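You operate a simulated robot arm through the tools that you are given. There is no shell and no other tool.

You run a simulated two-armed robot. Do the job below in one go: nothing can be reset, and whatever is moved stays where it is left.

TASK
Clean the purple shoe tongue and cement it onto the teal clipped counter board.
Fine: rub the smudge off with the crepe cleaning block; coat the board's patch with the wide paste brush from the cement pot; lay the tongue over the patch; block and brush back, pot shut. Set down upright: wide paste brush. A coat counts when it lies all over at full strength: go over it till it gets no stronger. What is to be rubbed or washed off counts as gone when no trace of it is left.

Only the result counts: the job must be done as asked and must still hold three seconds after the hand-in. Knocking over, shifting, dropping, spilling or breaking anything else fails it.

THE ROBOT
Two 7-joint arms with two-finger parallel grippers on one trunk that stands fixed in place. Base frame: the origin is at the foot of the trunk, x ahead of it, y to its left, z up; the work surface is at about z = 900. Readings come in mm, degrees, newtons and seconds.
The left shoulder is at [70, 156, 1180], the right one opposite. Each reaches about 1231 mm from its shoulder. Payload 3.91 kg a hand.
The tool frame of a hand sits at the grasp point between the pads (the TCP): z along the fingers, y along the line on which they close. The tips reach 30 mm beyond it. The gripper opens to 110 mm. The fingers are 20 mm wide and 10 mm thick; the gripper's body (48 by 112 mm) begins 55 mm behind the TCP.
Orientation is that of the tool frame in the base frame, as a unit quaternion [w, x, y, z]. With the fingers straight down and closing along the base's y, the tool's x points along the base's -x, its y along +y and its z along -z.

THE INTERFACE
- The arms move only by the tool servo_tool. It takes "left_series", "right_series" or both (then of equal length, played together; a hand with none holds still); each is a list of rows, each a list of 3 entries, a list of its own where there are three numbers: the shift along the tool's x, y, z in units of 30 mm (1.0 is 30 mm), then the turn, a rotation vector about the tool's x, y, z in units of 5 degrees (1.0 is 5 degrees), then the opening in per cent of the stroke, from 0 (shut) to 100 (fully open). In form: [[[tx, ty, tz], [wx, wy, wz], fingers], ...]. A call has 1 to 20 rows; each row shifts and turns the commanded pose from where the row before left it, along the tool's axes as they then stand. A call with a number of a shift or a turn outside -1 to 1 is refused whole. A row lasts 0.2 s, in which the tool goes at most 50 mm and 8.6 degrees; a call with a longer step from one row to the next is refused whole, and so is a gripper value outside its range. Where a pose cannot be reached the arm comes as near as it can. A force on the tool above 40 N (or 10 N above the force at the start of the call, whichever is more), or a blocked arm, ends the call early, and 0.2 s more pass. The fingers move at their own pace (about 108 mm/s each) and stop on an object; they squeeze with about 42 N. The grip force told is the motor's: it shows also when the fingers shut on nothing. Time passes only in rows, and 0.2 s behind the last, so rows that do not move let the fingers close. The reply holds the time, the measured pose of the TCP, the force on the tool along the base axes, the opening and the grip force, in the units named above and with some noise, with the torque about the TCP (base axes, N m) and any sound that the robot's microphone picked up.
- Cameras (640 x 400 px; columns grow to the right, rows downward): "scene" is now at [136.9, 35.5, 1425.4]; the picture's right is [0.40, -0.92, 0.00], its down [-0.36, -0.16, -0.92] and it looks along [0.84, 0.37, -0.39] (base axes); focal length 330 px, centre (320, 200). "left" rides on the left gripper at [72, -17, -103] in its tool frame; the picture's right is [0.23, 0.97, 0.00], its down [-0.76, 0.18, -0.62] and it looks along [-0.61, 0.14, 0.78] (tool axes); focal length 222 px, centre (320, 200). "right" rides on the right gripper at [72, 17, -103] in its tool frame; the picture's right is [-0.23, 0.97, 0.00], its down [-0.76, -0.18, -0.62] and it looks along [-0.61, -0.14, 0.78] (tool axes); focal length 222 px, centre (320, 200). There is no depth. A picture from a camera that has moved, and an enlarged one, comes with that camera's place and axes in the base frame and with its lens.
- grab_frame(camera): a new picture of that camera. No time passes.
- move_column(by): slides the trunk up (or, below 0, down) by that many mm; the arms and the scene camera ride with it, the base frame stays. It gives what a move gives, with no picture.
- turn_head(pan, tilt): turns the head with the scene camera to pan (to the left, within 86 degrees either way) and tilt (down, from -29 to 69), counted from straight ahead of the robot. It gives what a move gives.
- zoom(camera, box): a new picture of the part [left, top, right, bottom] of that camera's present view, enlarged. No time passes.
- hand_in(): hands the job in; it is judged then, once.

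Places have to be worked out from the pictures, the camera data and where the tool is seen. Open the grippers and draw the arms clear of the work before you hand the job in, unless the task says otherwise.

The tools are called after "Emit:" as name(argument=value, ...) on one line, values as JSON. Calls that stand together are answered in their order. servo_tool: Moves the arms, as the interface text tells. Its arguments: {"type":"object","properties":{"left_series":{"type":"array"},"right_series":{"type":"array"}},"required":[]} The other tools are called the same way: move_column (by) moves the trunk up or down; turn_head (pan, tilt) turns the head that bears the scene camera; grab_frame (camera) takes a picture; zoom (camera, box) takes an enlarged picture of a part of a camera's view; hand_in () hands the job in.

At the start:

```text
clock: 0.0
left_tool_pos: [473.8, 592.6, 1274.2]
left_tool_rot: [0.0, -0.001, 1.0, -0.001]
left_contact_force: [-0.6, 0.2, 0.7]
left_wrist_torque: [-0.02, -0.01, -0.02]
left_grip_width: 110.1
left_gripper_force: 0.0
right_tool_pos: [870.7, 158.2, 1329.3]
right_tool_rot: [0.0, 0.0, 1.0, 0.0]
right_contact_force: [-1.0, -0.8, -0.4]
right_wrist_torque: [-0.01, 0.02, 0.02]
right_grip_width: 110.1
right_gripper_force: 0.1
trunk travel left (down, up): [-625.0, 315.0]
head pan, tilt (commanded): [23.4, 23.1]
```

scene: 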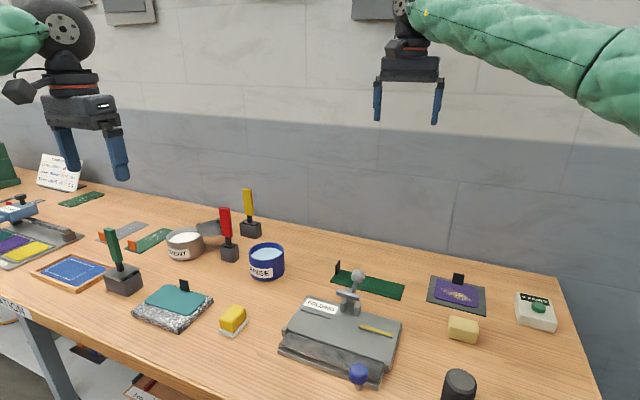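
right: 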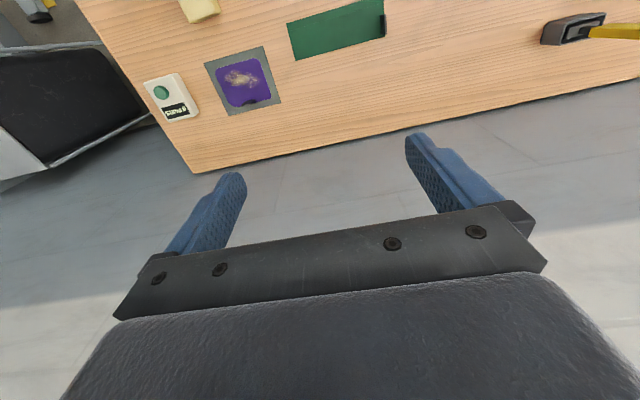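
left: 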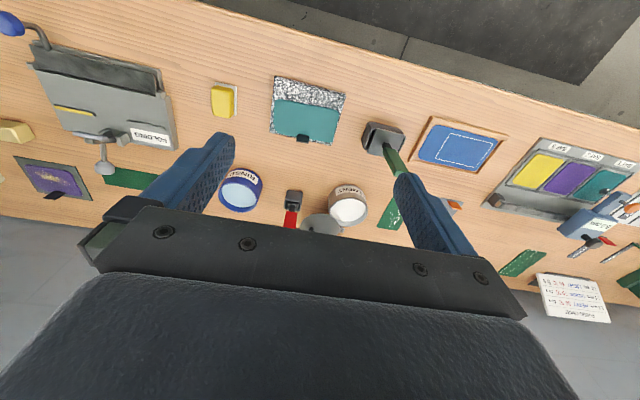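

I start by looking closely at the scene; no motion yet. I see a purple tongue with a smudge at the right, teal on a speckled board, brushes with red, yellow, green handles, a cement pot (grey) and a blue one.

Emit:
zoom(camera="scene", box=[80, 180, 300, 340])

Emit:
zoom(camera="scene", box=[270, 240, 580, 400])

Emit:
zoom(camera="scene", box=[0, 130, 160, 300])

Emit:
zoom(camera="left", box=[180, 60, 420, 240])

Emit:
zoom(camera="right", box=[120, 0, 420, 180])

```text
2.50 times, centred on (190, 260) of scene
camera zoom: at [136.9, 35.5, 1425.4], right [0.4, -0.92, 0.0], down [-0.36, -0.16, -0.92], along [0.84, 0.37, -0.39], focal length 824 px, centre (645, 50)
```

zoom: 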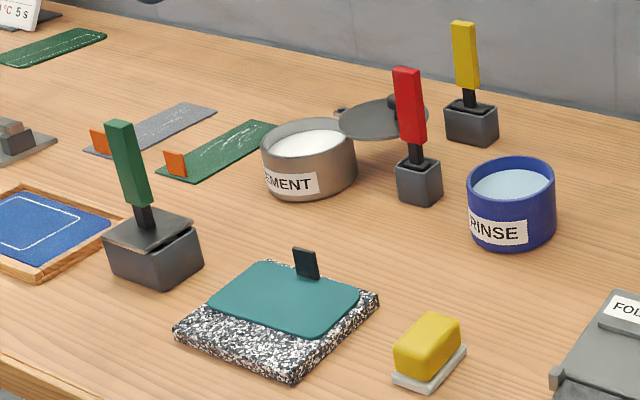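

```text
2.06 times, centred on (425, 320) of scene
camera zoom: at [136.9, 35.5, 1425.4], right [0.4, -0.92, 0.0], down [-0.36, -0.16, -0.92], along [0.84, 0.37, -0.39], focal length 680 px, centre (103, -48)
```

zoom: 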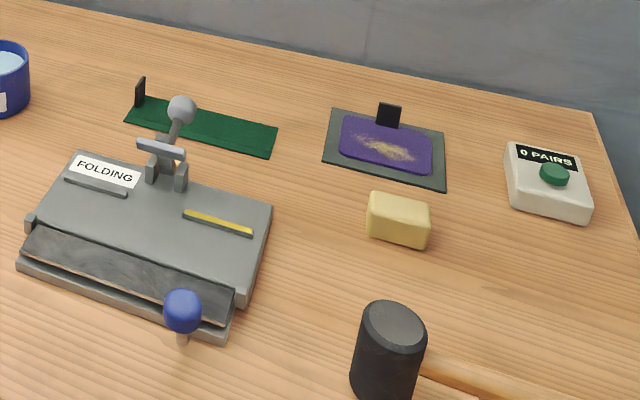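

```text
2.35 times, centred on (80, 215) of scene
camera zoom: at [136.9, 35.5, 1425.4], right [0.4, -0.92, 0.0], down [-0.36, -0.16, -0.92], along [0.84, 0.37, -0.39], focal length 775 px, centre (885, 165)
```

zoom: 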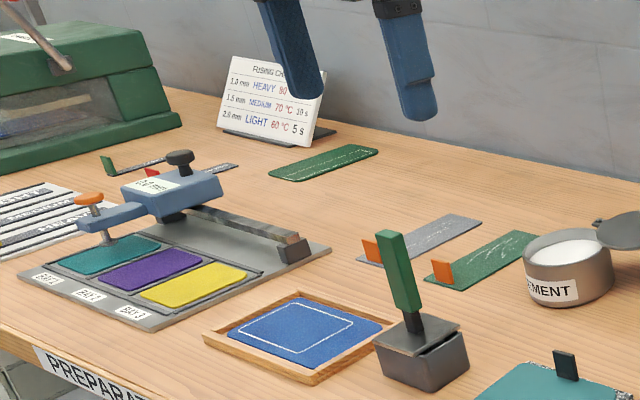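

```text
2.22 times, centred on (300, 150) of left
camera zoom: at [400.2, 574.4, 1378.4], right [-0.23, 0.97, 0.0], down [0.76, 0.18, 0.62], along [0.61, 0.14, -0.78], focal length 494 px, centre (364, 311)
```

zoom: 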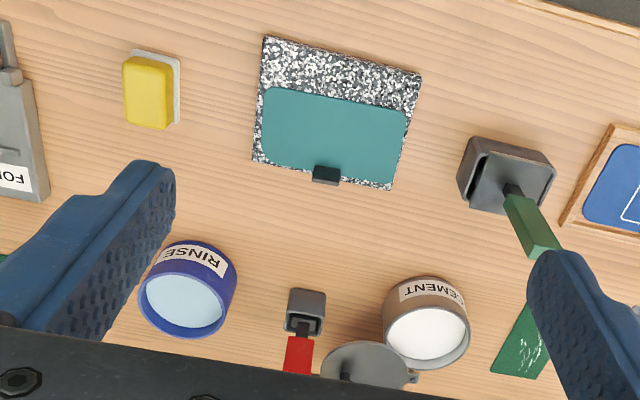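

```text
2.13 times, centred on (270, 90) of right
camera zoom: at [796.8, 172.8, 1432.9], right [0.23, 0.97, 0.0], down [0.76, -0.18, 0.62], along [0.61, -0.14, -0.78], focal length 474 px, centre (427, 435)
```

zoom: 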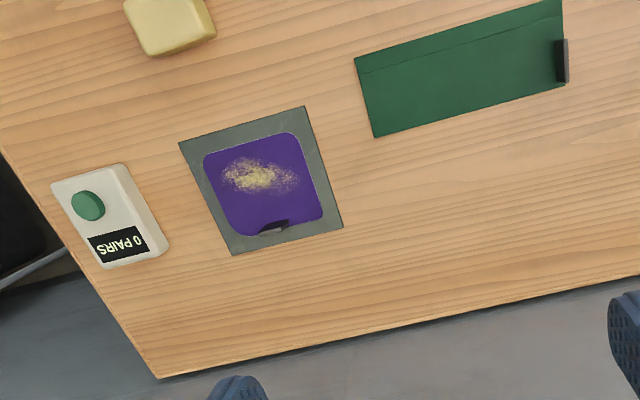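

The table is laid out with the tongue near x≈870, y≈-15 and the teal board near x≈556, y≈567. I turn the head to center on the pot and the teal board and look more closely.

Emit:
turn_head(pan=48, tilt=32)

Emit:
grab_frame(camera="scene")

```text
clock: 0.9
left_tool_pos: [473.3, 593.1, 1273.4]
left_tool_rot: [0.0, -0.001, 1.0, 0.001]
left_contact_force: [0.3, 0.5, -1.0]
left_wrist_torque: [-0.02, 0.0, 0.03]
left_grip_width: 109.8
left_gripper_force: 0.1
right_tool_pos: [869.3, 155.6, 1328.6]
right_tool_rot: [0.0, 0.0, 1.0, -0.001]
right_contact_force: [0.4, 0.2, 0.9]
right_wrist_torque: [-0.02, -0.03, 0.01]
right_grip_width: 110.1
right_gripper_force: 0.0
trunk travel left (down, up): [-625.0, 315.0]
head pan, tilt (commanded): [48.0, 32.0]
```

```text
taken
camera scene: at [111.9, 65.3, 1411.2], right [0.74, -0.67, 0.0], down [-0.35, -0.39, -0.85], along [0.57, 0.63, -0.53], focal length 330 px, centre (320, 200)
```

scene: 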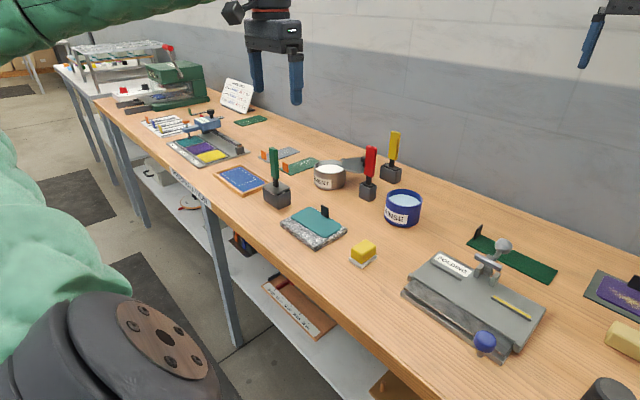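

Emit:
zoom(camera="scene", box=[250, 130, 430, 250])

Emit:
zoom(camera="scene", box=[255, 190, 385, 275])

Emit:
zoom(camera="scene", box=[100, 60, 300, 200])

```text
3.33 times, centred on (340, 190) of scene
camera zoom: at [111.9, 65.3, 1411.2], right [0.74, -0.67, 0.0], down [-0.35, -0.39, -0.85], along [0.57, 0.63, -0.53], focal length 1098 px, centre (253, 233)
```

zoom: 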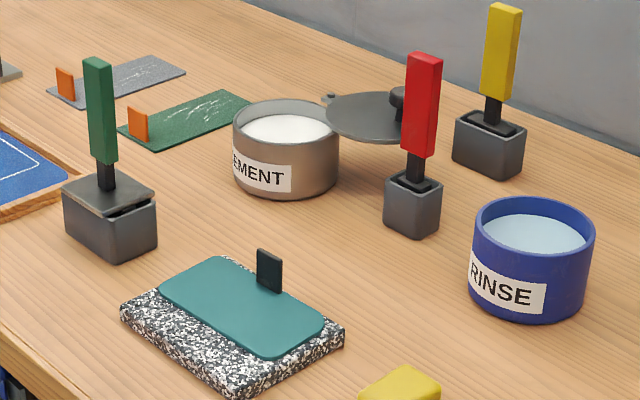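

```text
4.71 times, centred on (320, 232) of scene
camera zoom: at [111.9, 65.3, 1411.2], right [0.74, -0.67, 0.0], down [-0.35, -0.39, -0.85], along [0.57, 0.63, -0.53], focal length 1551 px, centre (320, 47)
```

zoom: 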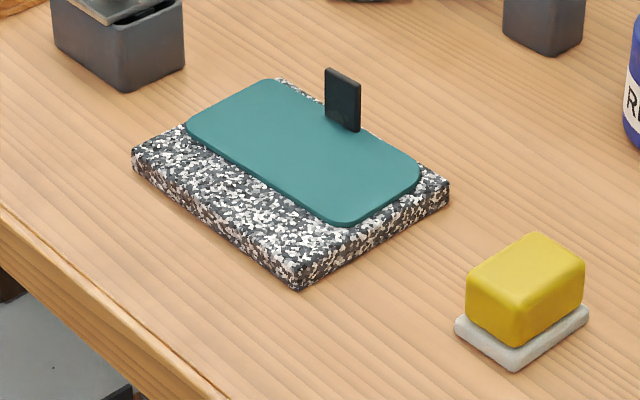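

```text
2.86 times, centred on (200, 130) of scene
camera zoom: at [111.9, 65.3, 1411.2], right [0.74, -0.67, 0.0], down [-0.35, -0.39, -0.85], along [0.57, 0.63, -0.53], focal length 942 px, centre (663, 400)
```

zoom: 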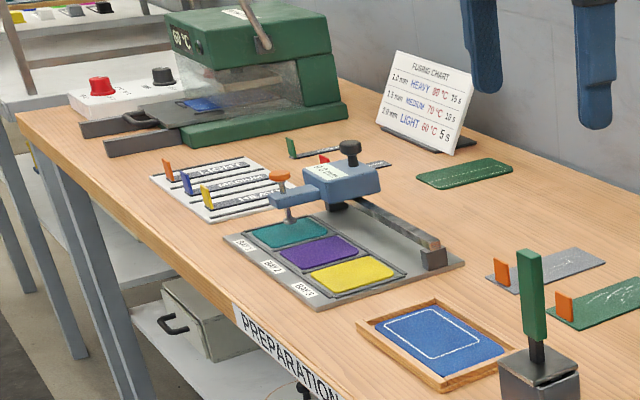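

I want to see the rest of the table too; I'll pan the head right and then zoom in on the clipped boards.

Emit:
zoom(camera="scene", box=[205, 140, 325, 205])

Emit:
turn_head(pan=-10, tilt=35)

Emit:
grab_frame(camera="scene")

```text
5.33 times, centred on (265, 172) of scene
camera zoom: at [111.9, 65.3, 1411.2], right [0.74, -0.67, 0.0], down [-0.35, -0.39, -0.85], along [0.57, 0.63, -0.53], focal length 1757 px, centre (613, 347)
```

zoom: 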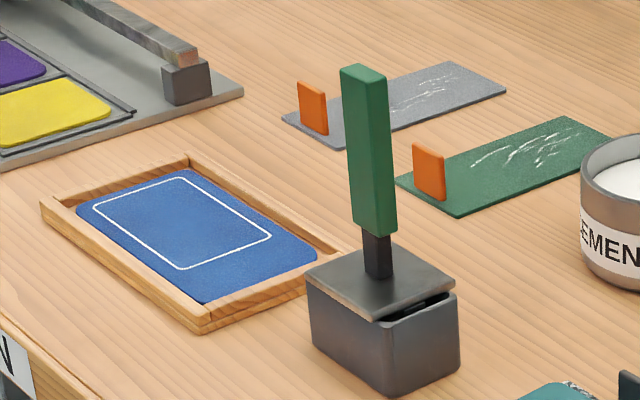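

```text
clock: 2.2
left_tool_pos: [474.1, 591.6, 1273.9]
left_tool_rot: [0.0, 0.0, 1.0, -0.001]
left_contact_force: [-0.9, -0.6, -0.4]
left_wrist_torque: [0.01, -0.01, 0.0]
left_grip_width: 109.9
left_gripper_force: 0.0
right_tool_pos: [870.5, 155.9, 1328.9]
right_tool_rot: [0.0, 0.0, 1.0, 0.0]
right_contact_force: [-0.1, -0.4, 1.1]
right_wrist_torque: [-0.03, 0.02, -0.02]
right_grip_width: 110.0
right_gripper_force: 0.0
trunk travel left (down, up): [-625.0, 315.0]
head pan, tilt (commanded): [-10.0, 35.0]
```

```text
taken
camera scene: at [138.6, -16.4, 1406.5], right [-0.17, -0.98, 0.0], down [-0.57, 0.1, -0.82], along [0.81, -0.14, -0.57], focal length 330 px, centre (320, 200)
```

scene: 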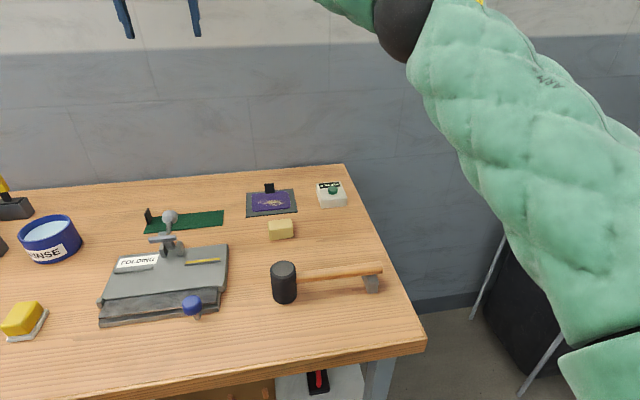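

The block and tongue are clear here. I zoom on them, then turn back and inspect the teal board and jig more closely.

Emit:
zoom(camera="scene", box=[230, 170, 360, 250])

Emit:
zoom(camera="left", box=[260, 60, 360, 160])

Emit:
zoom(camera="left", box=[470, 120, 640, 320])

Emit:
zoom(camera="left", box=[350, 100, 520, 240])

```text
4.92 times, centred on (295, 210) of scene
camera zoom: at [138.6, -16.4, 1406.5], right [-0.17, -0.98, 0.0], down [-0.57, 0.1, -0.82], along [0.81, -0.14, -0.57], focal length 1622 px, centre (443, 151)
```

zoom: 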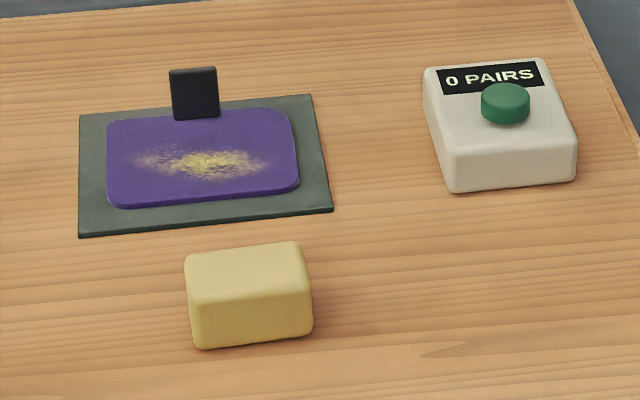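

```text
4.00 times, centred on (310, 110) of left
camera zoom: at [400.2, 574.4, 1378.4], right [-0.23, 0.97, 0.0], down [0.76, 0.18, 0.62], along [0.61, 0.14, -0.78], focal length 888 px, centre (360, 560)
```

zoom: 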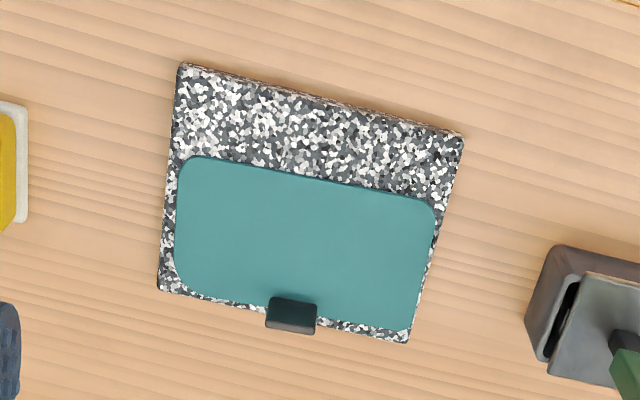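

```text
2.00 times, centred on (555, 220) of left
camera zoom: at [400.2, 574.4, 1378.4], right [-0.23, 0.97, 0.0], down [0.76, 0.18, 0.62], along [0.61, 0.14, -0.78], focal length 444 px, centre (-150, 160)
```

zoom: 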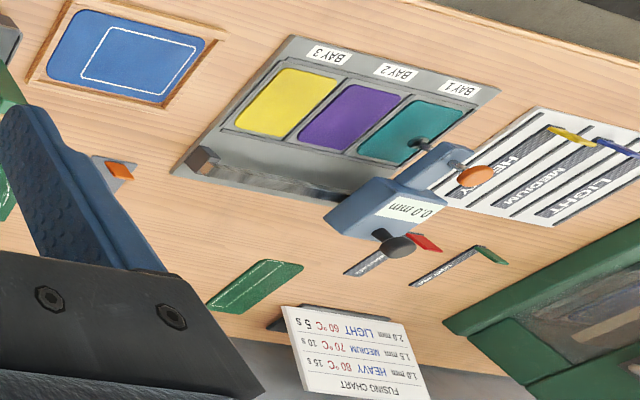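

```text
2.86 times, centred on (435, 170) of left
camera zoom: at [400.2, 574.4, 1378.4], right [-0.23, 0.97, 0.0], down [0.76, 0.18, 0.62], along [0.61, 0.14, -0.78], focal length 635 px, centre (-9, 286)
```

zoom: 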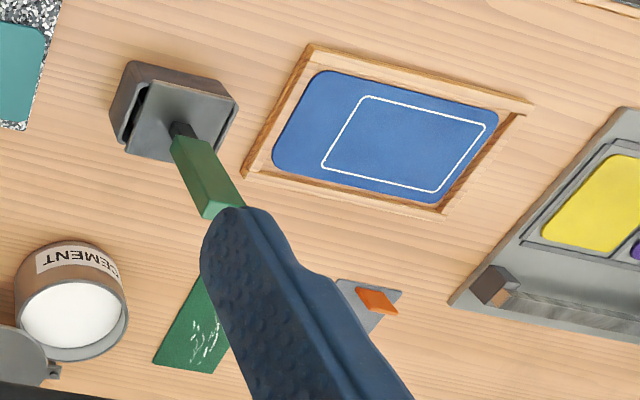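

The teal piece on the terrazzo slab shows a black clip, but I want to rule out other teal boards. I look around further left and below.

Emit:
turn_head(pan=70, tilt=25)

Emit:
grab_frame(camera="scene")

Emit:
zoom(camera="scene", box=[160, 60, 400, 210])

Emit:
turn_head(pan=40, tilt=60)

Emit:
grab_frame(camera="scene")

```text
clock: 3.7
left_tool_pos: [474.1, 592.1, 1273.5]
left_tool_rot: [0.0, -0.001, 1.0, -0.001]
left_contact_force: [-0.3, 0.4, -0.5]
left_wrist_torque: [0.01, 0.03, -0.02]
left_grip_width: 109.8
left_gripper_force: 0.1
right_tool_pos: [870.1, 155.5, 1329.9]
right_tool_rot: [0.0, 0.001, 1.0, 0.0]
right_contact_force: [0.0, -0.2, 0.3]
right_wrist_torque: [0.0, -0.04, -0.01]
right_grip_width: 110.0
right_gripper_force: 0.0
trunk travel left (down, up): [-625.0, 315.0]
head pan, tilt (commanded): [70.0, 25.0]
```

```text
taken
camera scene: at [83.4, 85.3, 1422.3], right [0.94, -0.34, 0.0], down [-0.15, -0.4, -0.91], along [0.31, 0.85, -0.42], focal length 330 px, centre (320, 200)
```

scene: 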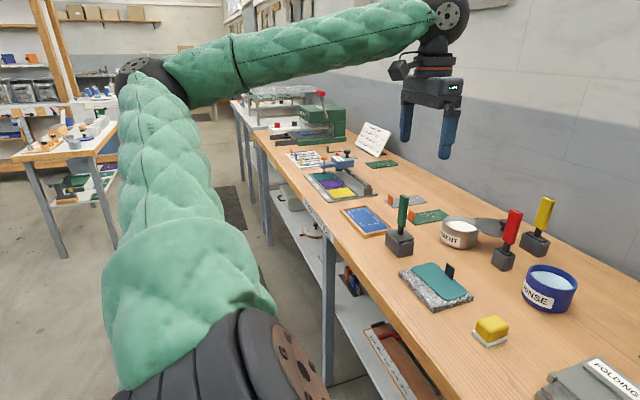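

```text
2.67 times, centred on (280, 135) of scene
camera zoom: at [83.4, 85.3, 1422.3], right [0.94, -0.34, 0.0], down [-0.15, -0.4, -0.91], along [0.31, 0.85, -0.42], focal length 879 px, centre (427, 373)
```

zoom: 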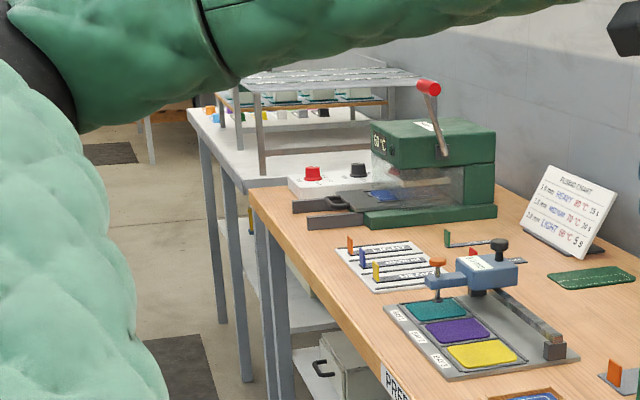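

```text
clock: 4.7
left_tool_pos: [473.4, 592.6, 1273.8]
left_tool_rot: [-0.001, -0.001, 1.0, 0.0]
left_contact_force: [-0.7, 0.8, 0.3]
left_wrist_torque: [0.01, -0.04, -0.01]
left_grip_width: 109.8
left_gripper_force: 0.1
right_tool_pos: [869.6, 156.7, 1328.9]
right_tool_rot: [0.0, -0.001, 1.0, 0.0]
right_contact_force: [-0.4, -0.1, -1.4]
right_wrist_torque: [0.05, 0.01, 0.03]
right_grip_width: 109.8
right_gripper_force: 0.1
trunk travel left (down, up): [-625.0, 315.0]
head pan, tilt (commanded): [40.0, 60.0]
```

```text
taken
camera scene: at [102.9, 41.7, 1372.3], right [0.64, -0.77, 0.0], down [-0.66, -0.56, -0.5], along [0.38, 0.32, -0.87], focal length 330 px, centre (320, 200)
```

scene: 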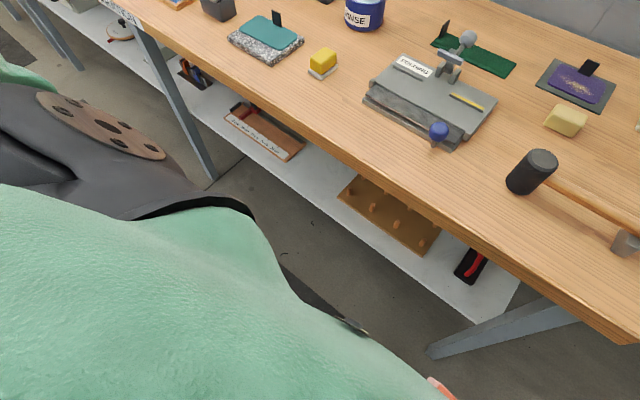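

No other teal board shows up: the teal sheet on the slab (x≈525–600, y≈518–645) with a black clip is the candidate. I lower the left hand above it for a close-up look.

Emit:
servo_tool(left_series=[[[0.3, -0.2, 1], [0, 0, 0], 100], [[0.3, -0.2, 1], [0, 0, 0], 100], [[0, -0.2, 1], [0, 0, 0], 100], [[0, -0.2, 1], [0, 0, 0], 100], [[0, -0.2, 1], [0, 0, 0], 100], [[0, 0, 1], [0, 0, 0], 100], [[0, 0, 1], [0, 0, 0], 100]])

Emit:
grab_frame(camera="left")

Emit:
zoom(camera="left", box=[220, 40, 420, 220])

```text
clock: 6.3
left_tool_pos: [456.9, 561.7, 1063.3]
left_tool_rot: [0.0, 0.0, 1.0, -0.002]
left_contact_force: [0.2, 0.1, 0.7]
left_wrist_torque: [0.0, -0.02, 0.01]
left_grip_width: 109.9
left_gripper_force: 0.0
right_tool_pos: [871.1, 157.5, 1329.7]
right_tool_rot: [0.001, 0.0, 1.0, 0.0]
right_contact_force: [-0.4, 0.4, 0.2]
right_wrist_torque: [-0.02, -0.02, 0.02]
right_grip_width: 109.7
right_gripper_force: 0.1
trunk travel left (down, up): [-625.0, 315.0]
head pan, tilt (commanded): [40.0, 60.0]
```

```text
taken
camera left: at [383.0, 544.4, 1167.9], right [-0.23, 0.97, 0.0], down [0.76, 0.18, 0.62], along [0.61, 0.14, -0.78], focal length 222 px, centre (320, 200)
```

left: 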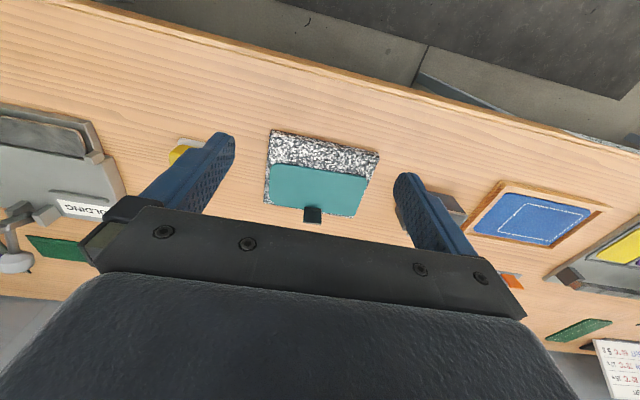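

```text
2.22 times, centred on (320, 130) of left
camera zoom: at [383.0, 544.4, 1167.9], right [-0.23, 0.97, 0.0], down [0.76, 0.18, 0.62], along [0.61, 0.14, -0.78], focal length 494 px, centre (320, 356)
```

zoom: 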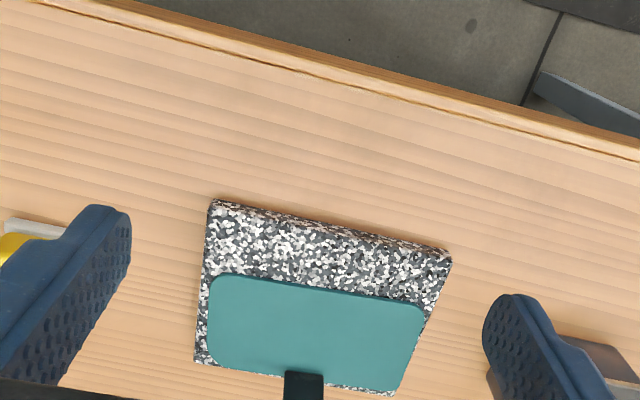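

I zoom further on the teal surface, and on the blue panel for comparison.

Emit:
zoom(camera="left", box=[258, 125, 388, 225])

Emit:
zoom(camera="left", box=[460, 170, 640, 340])

Emit:
turn_head(pan=50, tilt=30)

Emit:
grab_frame(camera="scene")

Emit:
zoom(camera="scene", box=[270, 180, 370, 260])

```text
4.00 times, centred on (323, 175) of left
camera zoom: at [383.0, 544.4, 1167.9], right [-0.23, 0.97, 0.0], down [0.76, 0.18, 0.62], along [0.61, 0.14, -0.78], focal length 888 px, centre (308, 300)
```

zoom: 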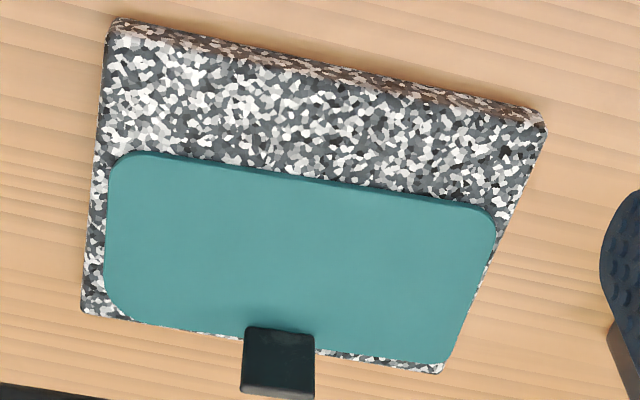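

```text
2.35 times, centred on (550, 255) of left
camera zoom: at [383.0, 544.4, 1167.9], right [-0.23, 0.97, 0.0], down [0.76, 0.18, 0.62], along [0.61, 0.14, -0.78], focal length 523 px, centre (-221, 71)
```

zoom: 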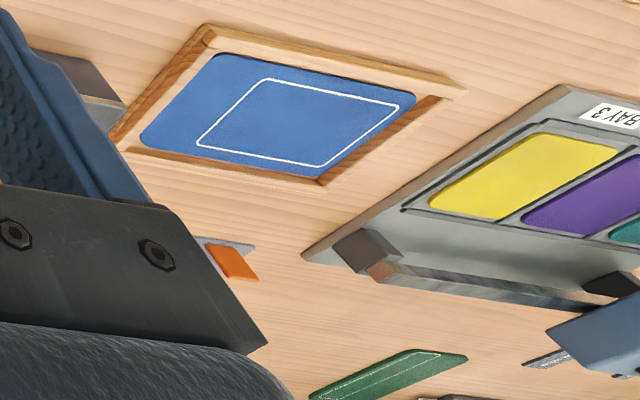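

```text
clock: 7.2
left_tool_pos: [456.6, 562.6, 1063.4]
left_tool_rot: [0.001, -0.001, 1.0, 0.001]
left_contact_force: [0.4, -0.1, -0.6]
left_wrist_torque: [0.03, -0.03, 0.01]
left_grip_width: 109.9
left_gripper_force: 0.0
right_tool_pos: [869.9, 155.7, 1329.3]
right_tool_rot: [0.001, 0.0, 1.0, 0.0]
right_contact_force: [-0.3, 0.0, 0.1]
right_wrist_torque: [-0.02, -0.01, 0.01]
right_grip_width: 110.0
right_gripper_force: 0.2
trunk travel left (down, up): [-625.0, 315.0]
head pan, tilt (commanded): [50.0, 30.0]
```

```text
taken
camera scene: at [110.1, 68.1, 1414.2], right [0.77, -0.64, 0.0], down [-0.32, -0.38, -0.87], along [0.56, 0.66, -0.5], focal length 330 px, centre (320, 200)
```

scene: 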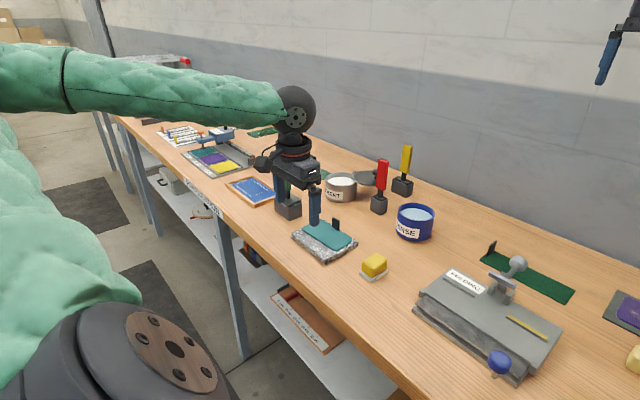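

```text
5.00 times, centred on (320, 220) of scene
camera zoom: at [110.1, 68.1, 1414.2], right [0.77, -0.64, 0.0], down [-0.32, -0.38, -0.87], along [0.56, 0.66, -0.5], focal length 1648 px, centre (320, 100)
```

zoom: 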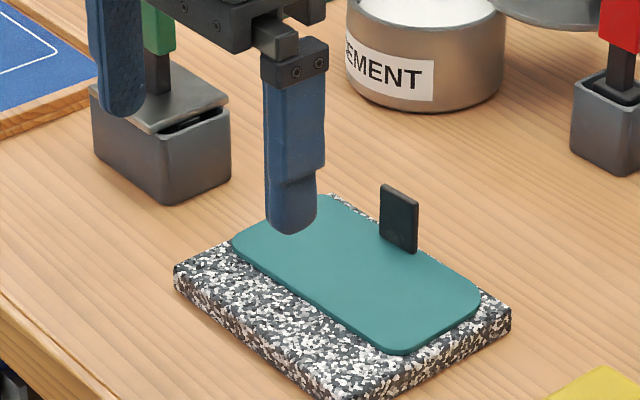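

The teal sheet shows no drawn patch. Before deciding I also want a close look at the orange-clipped strips near x≈760, y≈890–1020, so I raise the left hand and move it over there.

Emit:
servo_tool(left_series=[[[0, 0, -1], [0, 0, 0], 100], [[0, 0, -1], [0, 0, 0], 100], [[0, 0, -1], [0, 0, 0], 100], [[0, 0, -1], [0, 0, 0], 100], [[-0.3, 1, 0], [0, 0, 0], 100], [[-0.3, 1, 0], [0, 0, 0], 100], [[-0.3, 1, 0], [0, 0, 0], 100], [[-0.3, 1, 0], [0, 0, 0], 100], [[-0.3, 1, 0], [0, 0, 0], 100], [[-0.3, 1, 0], [0, 0, 0], 100], [[-0.3, 1, 0], [0, 0, 0], 100], [[-0.3, 1, 0], [0, 0, 0], 100], [[-0.3, 1, 0], [0, 0, 0], 100], [[-0.3, 1, 0], [0, 0, 0], 100], [[-0.3, 1, 0], [0, 0, 0], 100]])

Emit:
grab_frame(camera="left")

```text
clock: 10.4
left_tool_pos: [554.8, 893.7, 1181.5]
left_tool_rot: [-0.003, -0.001, 1.0, -0.001]
left_contact_force: [-0.1, 0.0, 0.1]
left_wrist_torque: [-0.04, 0.0, -0.01]
left_grip_width: 109.9
left_gripper_force: 0.0
right_tool_pos: [870.6, 158.0, 1327.2]
right_tool_rot: [0.0, 0.0, 1.0, -0.001]
right_contact_force: [0.7, 0.1, -0.7]
right_wrist_torque: [-0.01, 0.01, 0.02]
right_grip_width: 109.8
right_gripper_force: 0.1
trunk travel left (down, up): [-625.0, 315.0]
head pan, tilt (commanded): [50.0, 30.0]
```

```text
taken
camera left: at [482.4, 876.5, 1285.5], right [-0.23, 0.97, 0.0], down [0.76, 0.18, 0.62], along [0.6, 0.14, -0.78], focal length 222 px, centre (320, 200)
```

left: 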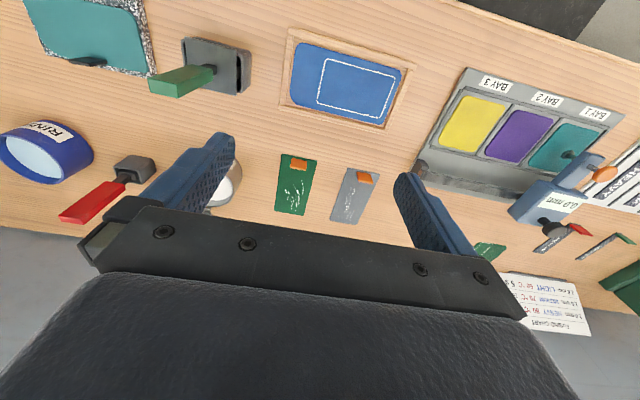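

Emit:
zoom(camera="left", box=[250, 20, 420, 230])

Emit:
zoom(camera="left", box=[10, 0, 260, 160])

Emit:
zoom(camera="left", box=[420, 60, 640, 300])

```text
1.90 times, centred on (335, 125) of left
camera zoom: at [482.4, 876.5, 1285.5], right [-0.23, 0.97, 0.0], down [0.76, 0.18, 0.62], along [0.6, 0.14, -0.78], focal length 423 px, centre (291, 343)
```

zoom: 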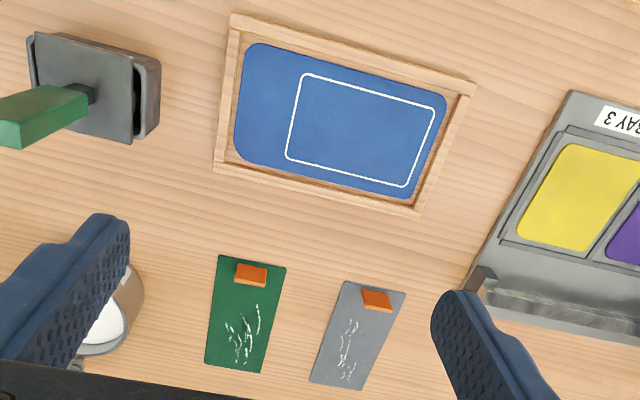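

```text
2.50 times, centred on (135, 80) of left
camera zoom: at [482.4, 876.5, 1285.5], right [-0.23, 0.97, 0.0], down [0.76, 0.18, 0.62], along [0.6, 0.14, -0.78], focal length 555 px, centre (782, 500)
```

zoom: 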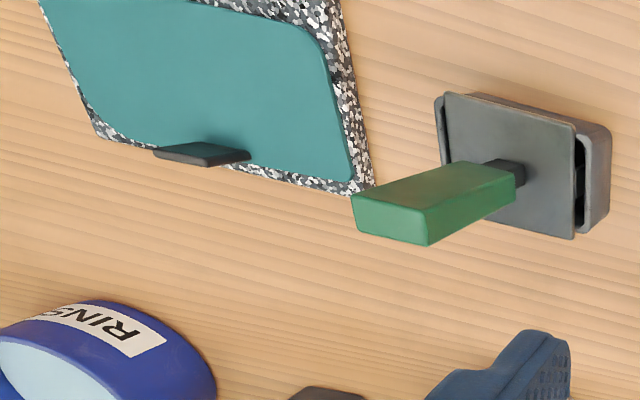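

```text
1.67 times, centred on (530, 180) of left
camera zoom: at [482.4, 876.5, 1285.5], right [-0.23, 0.97, 0.0], down [0.76, 0.18, 0.62], along [0.6, 0.14, -0.78], focal length 370 px, centre (-30, 233)
```

zoom: 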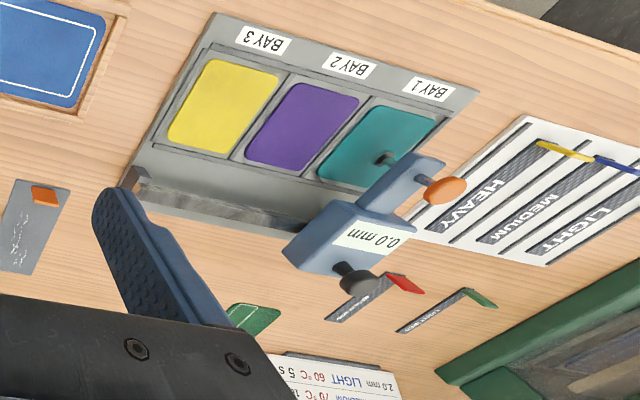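

The strips are green and grey, not teal, so I take the teal sheet on the terrazzo as the board. Next I bring the left camera near the cement pot to see how its lid works.

Emit:
servo_tool(left_series=[[[-0.41, -0.913, 0], [0, 0, 0], 100], [[-0.41, -0.913, 0], [0, 0, 0], 100], [[-0.41, -0.913, 0], [0, 0, 0], 100], [[-0.41, -0.913, 0], [0, 0, 0], 100], [[-0.41, -0.913, 0], [0, 0, 0], 100], [[-0.41, -0.913, 0], [0, 0, 0], 100], [[-0.41, -0.913, 0], [0, 0, 0], 100], [[-0.41, -0.913, 0], [0, 0, 0], 100], [[0, 0, 1], [0, 0, 0], 100], [[0, 0, 1], [0, 0, 0], 100]])

Emit:
grab_frame(camera="left")

Emit:
grab_frame(camera="scene")

```text
clock: 12.7
left_tool_pos: [654.2, 672.1, 1121.3]
left_tool_rot: [-0.001, 0.0, 1.0, 0.0]
left_contact_force: [0.1, 0.2, -0.6]
left_wrist_torque: [0.0, 0.01, 0.03]
left_grip_width: 110.1
left_gripper_force: 0.1
right_tool_pos: [870.2, 155.9, 1328.9]
right_tool_rot: [0.0, 0.0, 1.0, -0.001]
right_contact_force: [-0.5, 0.2, -0.1]
right_wrist_torque: [0.0, -0.02, -0.02]
right_grip_width: 109.8
right_gripper_force: 0.0
trunk travel left (down, up): [-625.0, 315.0]
head pan, tilt (commanded): [50.0, 30.0]
```

```text
taken
camera left: at [580.0, 655.3, 1227.2], right [-0.23, 0.97, 0.0], down [0.76, 0.18, 0.62], along [0.61, 0.14, -0.78], focal length 222 px, centre (320, 200)
```

left: 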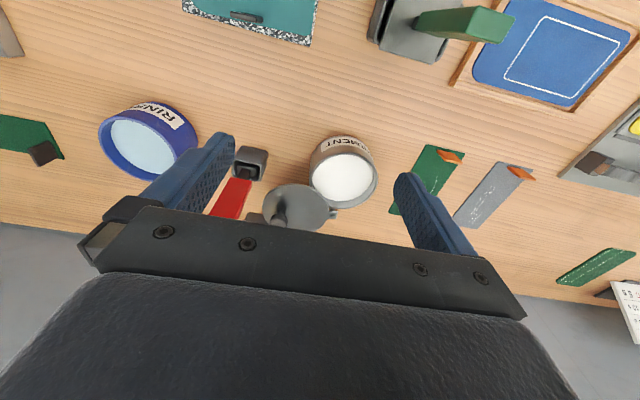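

```text
taken
camera scene: at [110.5, 68.0, 1414.3], right [0.77, -0.64, 0.0], down [-0.32, -0.38, -0.87], along [0.56, 0.66, -0.5], focal length 330 px, centre (320, 200)
```

scene: 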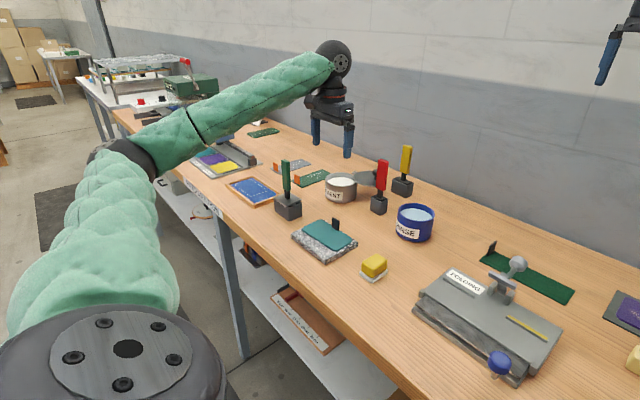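

Emit:
zoom(camera="left", box=[230, 120, 400, 240])

Emit:
zoom(camera="scene", box=[310, 150, 420, 220])

Emit:
zoom(camera="left", box=[350, 0, 530, 80])

Emit:
zoom(camera="scene", box=[260, 150, 320, 230])

```text
3.33 times, centred on (315, 180) of left
camera zoom: at [580.0, 655.3, 1227.2], right [-0.23, 0.97, 0.0], down [0.76, 0.18, 0.62], along [0.61, 0.14, -0.78], focal length 740 px, centre (337, 267)
```

zoom: 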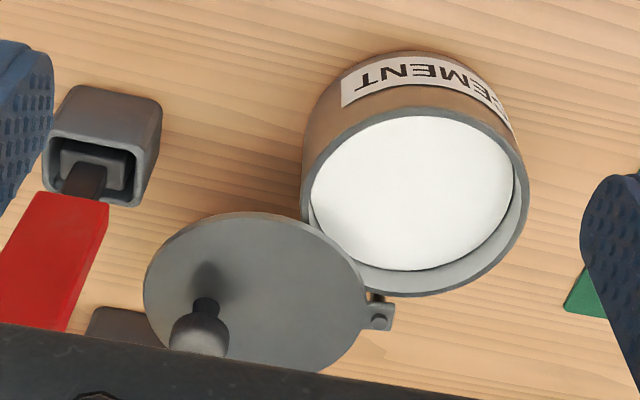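

```text
5.71 times, centred on (365, 185) of scene
camera zoom: at [110.5, 68.0, 1414.3], right [0.77, -0.64, 0.0], down [-0.32, -0.38, -0.87], along [0.56, 0.66, -0.5], focal length 1883 px, centre (63, 286)
```

zoom: 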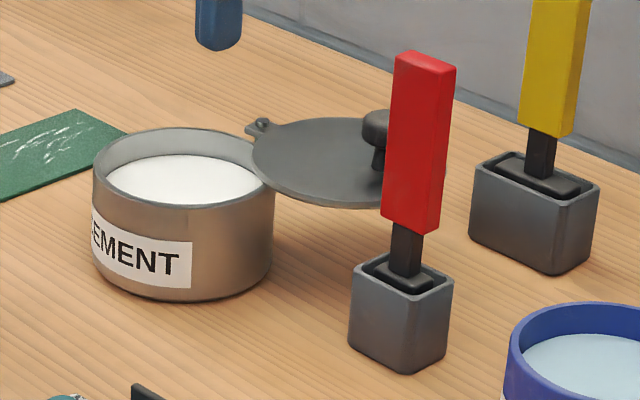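

```text
3.56 times, centred on (440, 40) of left
camera zoom: at [580.0, 655.3, 1227.2], right [-0.23, 0.97, 0.0], down [0.76, 0.18, 0.62], along [0.61, 0.14, -0.78], focal length 790 px, centre (-107, 769)
```

zoom: 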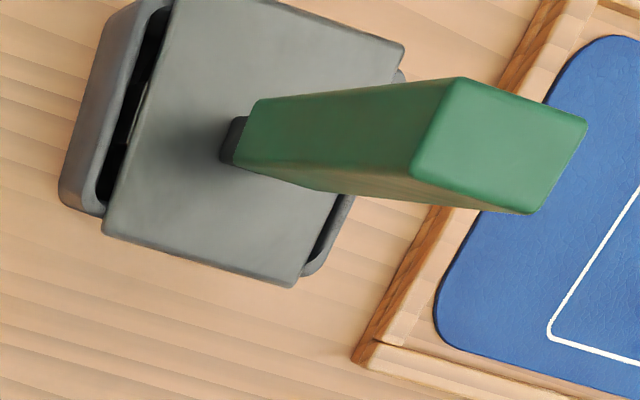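

```text
5.00 times, centred on (290, 190) of scene
camera zoom: at [110.5, 68.0, 1414.3], right [0.77, -0.64, 0.0], down [-0.32, -0.38, -0.87], along [0.56, 0.66, -0.5], focal length 1648 px, centre (470, 250)
```

zoom: 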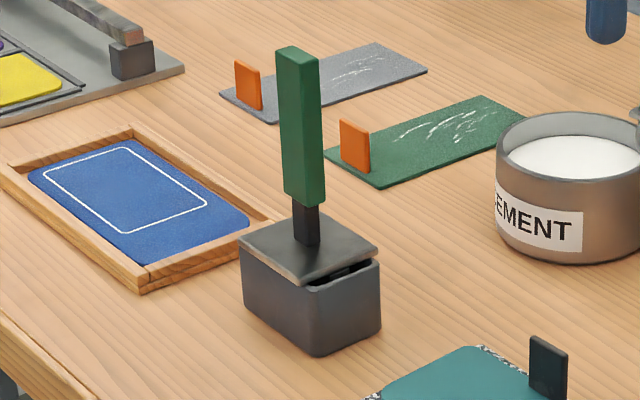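

The lid swivels about a vertical pin at the rim, with a knob on top. Three brushes exist (green, red, yellow); I need to compare their heads, so I move the left camera above red/yellow at a safe height.

Emit:
servo_tool(left_series=[[[0, 0, -1], [0, 0, 0], 100], [[-0.9, -0.4, -0.2], [0, 0, 0], 100], [[-0.9, -0.4, 0], [0, 0, 0], 100], [[-0.9, -0.4, 0], [0, 0, 0], 100], [[-0.9, -0.4, 0], [0, 0, 0], 100], [[-0.9, -0.4, 0], [0, 0, 0], 100], [[-0.9, -0.4, 0], [0, 0, 0], 100]])

Emit:
grab_frame(camera="left")

Emit:
zoom(camera="left", box=[200, 60, 440, 220])

```text
clock: 14.2
left_tool_pos: [814.4, 602.1, 1160.5]
left_tool_rot: [0.0, -0.001, 1.0, 0.0]
left_contact_force: [-0.3, 0.2, 1.1]
left_wrist_torque: [-0.01, 0.04, 0.0]
left_grip_width: 110.1
left_gripper_force: 0.0
right_tool_pos: [871.2, 156.4, 1329.0]
right_tool_rot: [-0.001, -0.001, 1.0, 0.0]
right_contact_force: [0.1, 0.6, -1.1]
right_wrist_torque: [0.01, 0.03, 0.02]
right_grip_width: 109.8
right_gripper_force: 0.0
trunk travel left (down, up): [-625.0, 315.0]
head pan, tilt (commanded): [50.0, 30.0]
```

```text
taken
camera left: at [742.5, 584.0, 1264.5], right [-0.23, 0.97, 0.0], down [0.76, 0.18, 0.62], along [0.61, 0.14, -0.78], focal length 222 px, centre (320, 200)
```

left: 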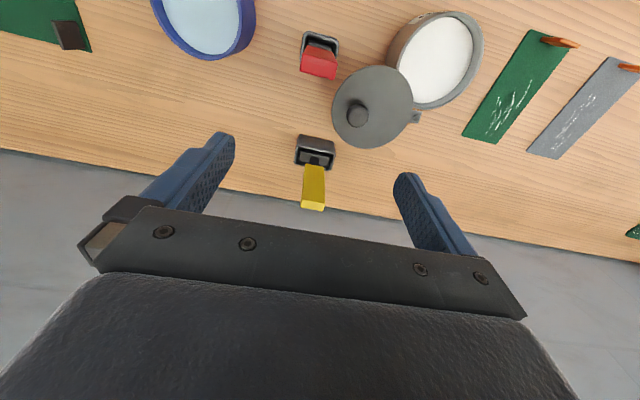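

```text
2.50 times, centred on (320, 140) of left
camera zoom: at [742.5, 584.0, 1264.5], right [-0.23, 0.97, 0.0], down [0.76, 0.18, 0.62], along [0.61, 0.14, -0.78], focal length 555 px, centre (320, 350)
```

zoom: 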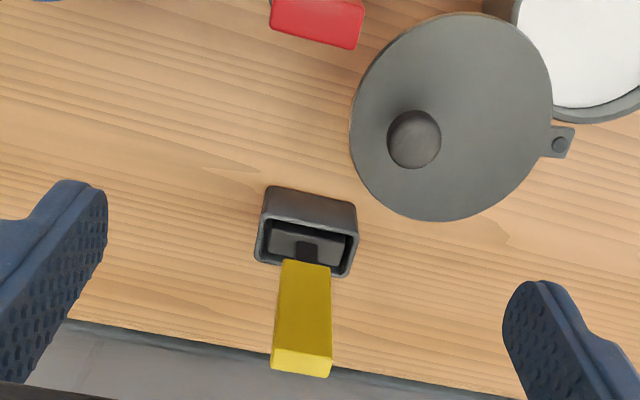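

The yellow brush head is a flat ~45 mm block; green has a plate covering its box. I zoom in strongly on green and red from the scene camera to judge head widths.

Emit:
zoom(camera="scene", box=[270, 185, 310, 225])

Emit:
zoom(camera="scene", box=[360, 140, 420, 220])

Emit:
zoom(camera="left", box=[280, 20, 360, 80])

Emit:
zoom(camera="left", box=[280, 120, 350, 180])

```text
10.00 times, centred on (290, 205) of scene
camera zoom: at [111.4, 67.4, 1414.2], right [0.77, -0.64, 0.0], down [-0.32, -0.38, -0.87], along [0.56, 0.66, -0.5], focal length 3295 px, centre (620, 150)
```

zoom: 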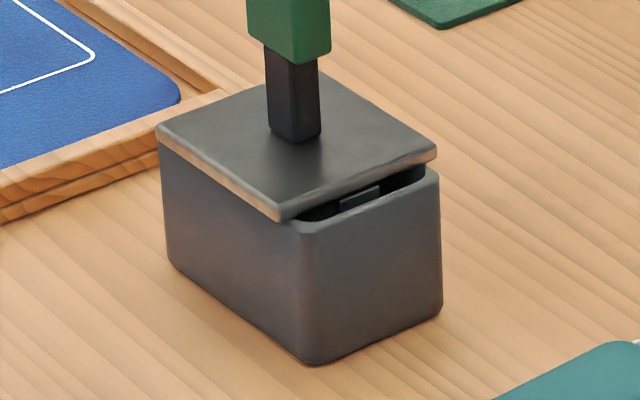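

```text
5.00 times, centred on (390, 180) of scene
camera zoom: at [111.4, 67.4, 1414.2], right [0.77, -0.64, 0.0], down [-0.32, -0.38, -0.87], along [0.56, 0.66, -0.5], focal length 1648 px, centre (-30, 300)
```

zoom: 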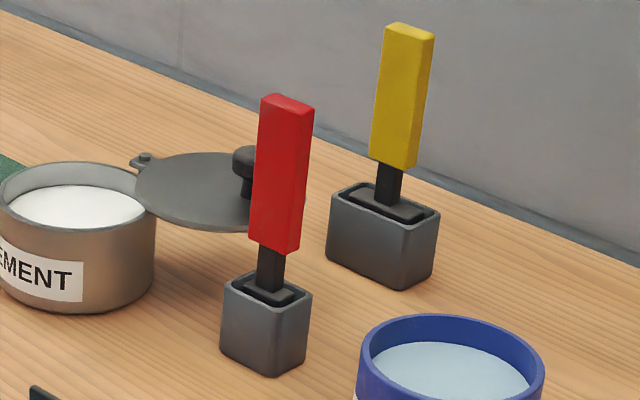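

```text
6.67 times, centred on (320, 50) of left
camera zoom: at [742.5, 584.0, 1264.5], right [-0.23, 0.97, 0.0], down [0.76, 0.18, 0.62], along [0.61, 0.14, -0.78], focal length 1481 px, centre (320, 1200)
```

zoom: 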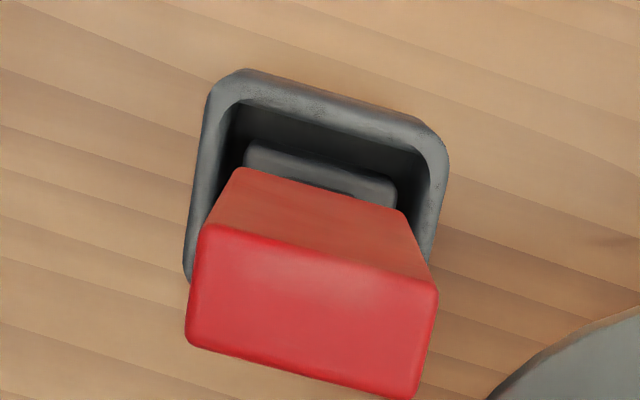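

```text
6.67 times, centred on (315, 150) of left
camera zoom: at [742.5, 584.0, 1264.5], right [-0.23, 0.97, 0.0], down [0.76, 0.18, 0.62], along [0.61, 0.14, -0.78], focal length 1481 px, centre (353, 533)
```

zoom: 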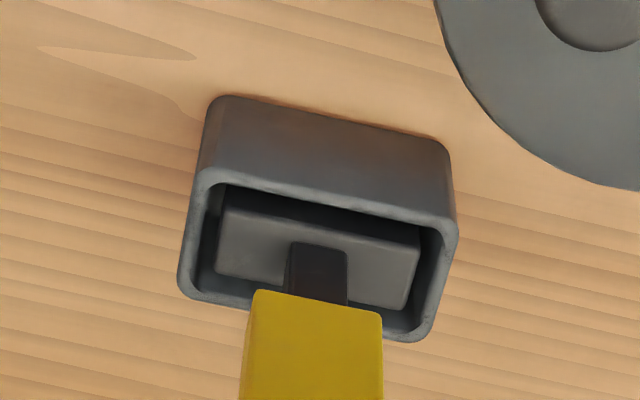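

Red's head is ~28 mm, yellow's ~50 mm; green's is hidden beneath its plate. I move the left camera above the green brush to measure it.

Emit:
servo_tool(left_series=[[[0.947, 0.5, 0], [0, 0, 0], 100], [[0.947, 0.5, 0], [0, 0, 0], 100], [[0.947, 0.5, 0], [0, 0, 0], 100], [[0.947, 0.5, 0], [0, 0, 0], 100], [[0.947, 0.5, 0], [0, 0, 0], 100], [[0.947, 0.5, 0], [0, 0, 0], 100], [[0.947, 0.5, 0], [0, 0, 0], 100], [[0.947, 0.5, 0], [0, 0, 0], 100], [[0.947, 0.5, 0], [0, 0, 0], 100], [[0.947, 0.5, 0], [0, 0, 0], 100]])

Emit:
grab_frame(camera="left")

Emit:
zoom(camera="left", box=[260, 60, 400, 160])

```text
clock: 16.4
left_tool_pos: [529.8, 748.2, 1160.1]
left_tool_rot: [0.0, 0.001, 1.0, 0.0]
left_contact_force: [1.2, -0.4, -0.4]
left_wrist_torque: [0.03, -0.03, 0.01]
left_grip_width: 109.6
left_gripper_force: 0.1
right_tool_pos: [868.4, 153.8, 1331.4]
right_tool_rot: [0.001, 0.0, 1.0, 0.0]
right_contact_force: [-0.5, 0.2, 0.2]
right_wrist_torque: [0.01, 0.0, -0.01]
right_grip_width: 109.9
right_gripper_force: 0.1
trunk travel left (down, up): [-625.0, 315.0]
head pan, tilt (commanded): [50.0, 30.0]
```

```text
taken
camera left: at [456.9, 730.9, 1264.8], right [-0.23, 0.97, 0.0], down [0.76, 0.18, 0.62], along [0.61, 0.14, -0.78], focal length 222 px, centre (320, 200)
```

left: 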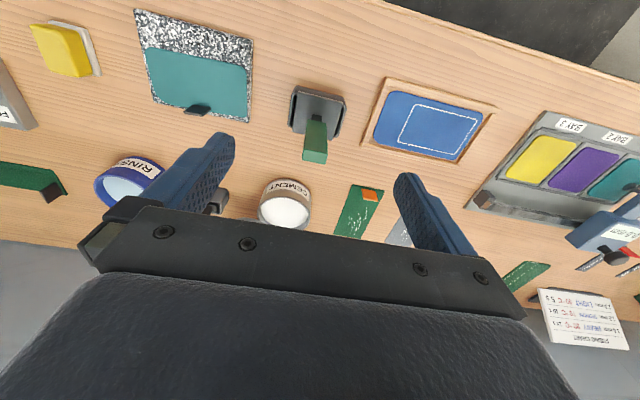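

```text
4.00 times, centred on (330, 110) of left
camera zoom: at [456.9, 730.9, 1264.8], right [-0.23, 0.97, 0.0], down [0.76, 0.18, 0.62], along [0.61, 0.14, -0.78], focal length 888 px, centre (280, 560)
```

zoom: 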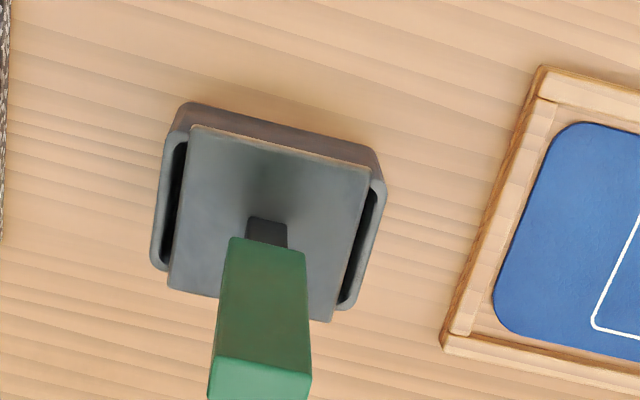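

Green's box is ~80 mm wide vs ~65 for yellow and ~43 for red, so green's head may be the widest. I zoom into the slots beside its plate to see the head inside.

Emit:
zoom(camera="left", box=[285, 80, 355, 130])

Emit:
zoom(camera="scene", box=[280, 195, 305, 215])

```text
8.00 times, centred on (320, 105) of left
camera zoom: at [456.9, 730.9, 1264.8], right [-0.23, 0.97, 0.0], down [0.76, 0.18, 0.62], along [0.61, 0.14, -0.78], focal length 1777 px, centre (320, 960)
```

zoom: 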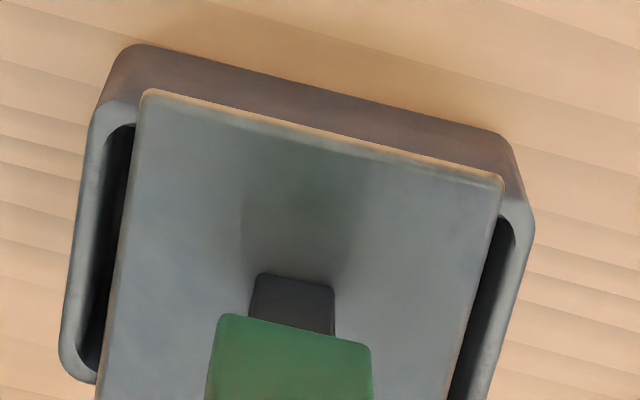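

```text
16.00 times, centred on (292, 205) of scene
camera zoom: at [108.4, 67.2, 1414.5], right [0.77, -0.64, 0.0], down [-0.32, -0.38, -0.87], along [0.56, 0.66, -0.5], focal length 5272 px, centre (760, 120)
```

zoom: 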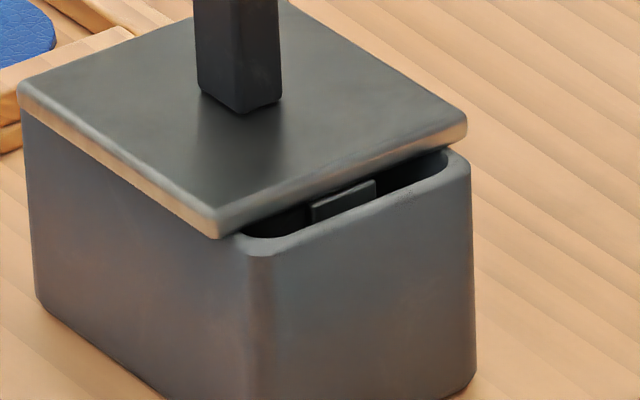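

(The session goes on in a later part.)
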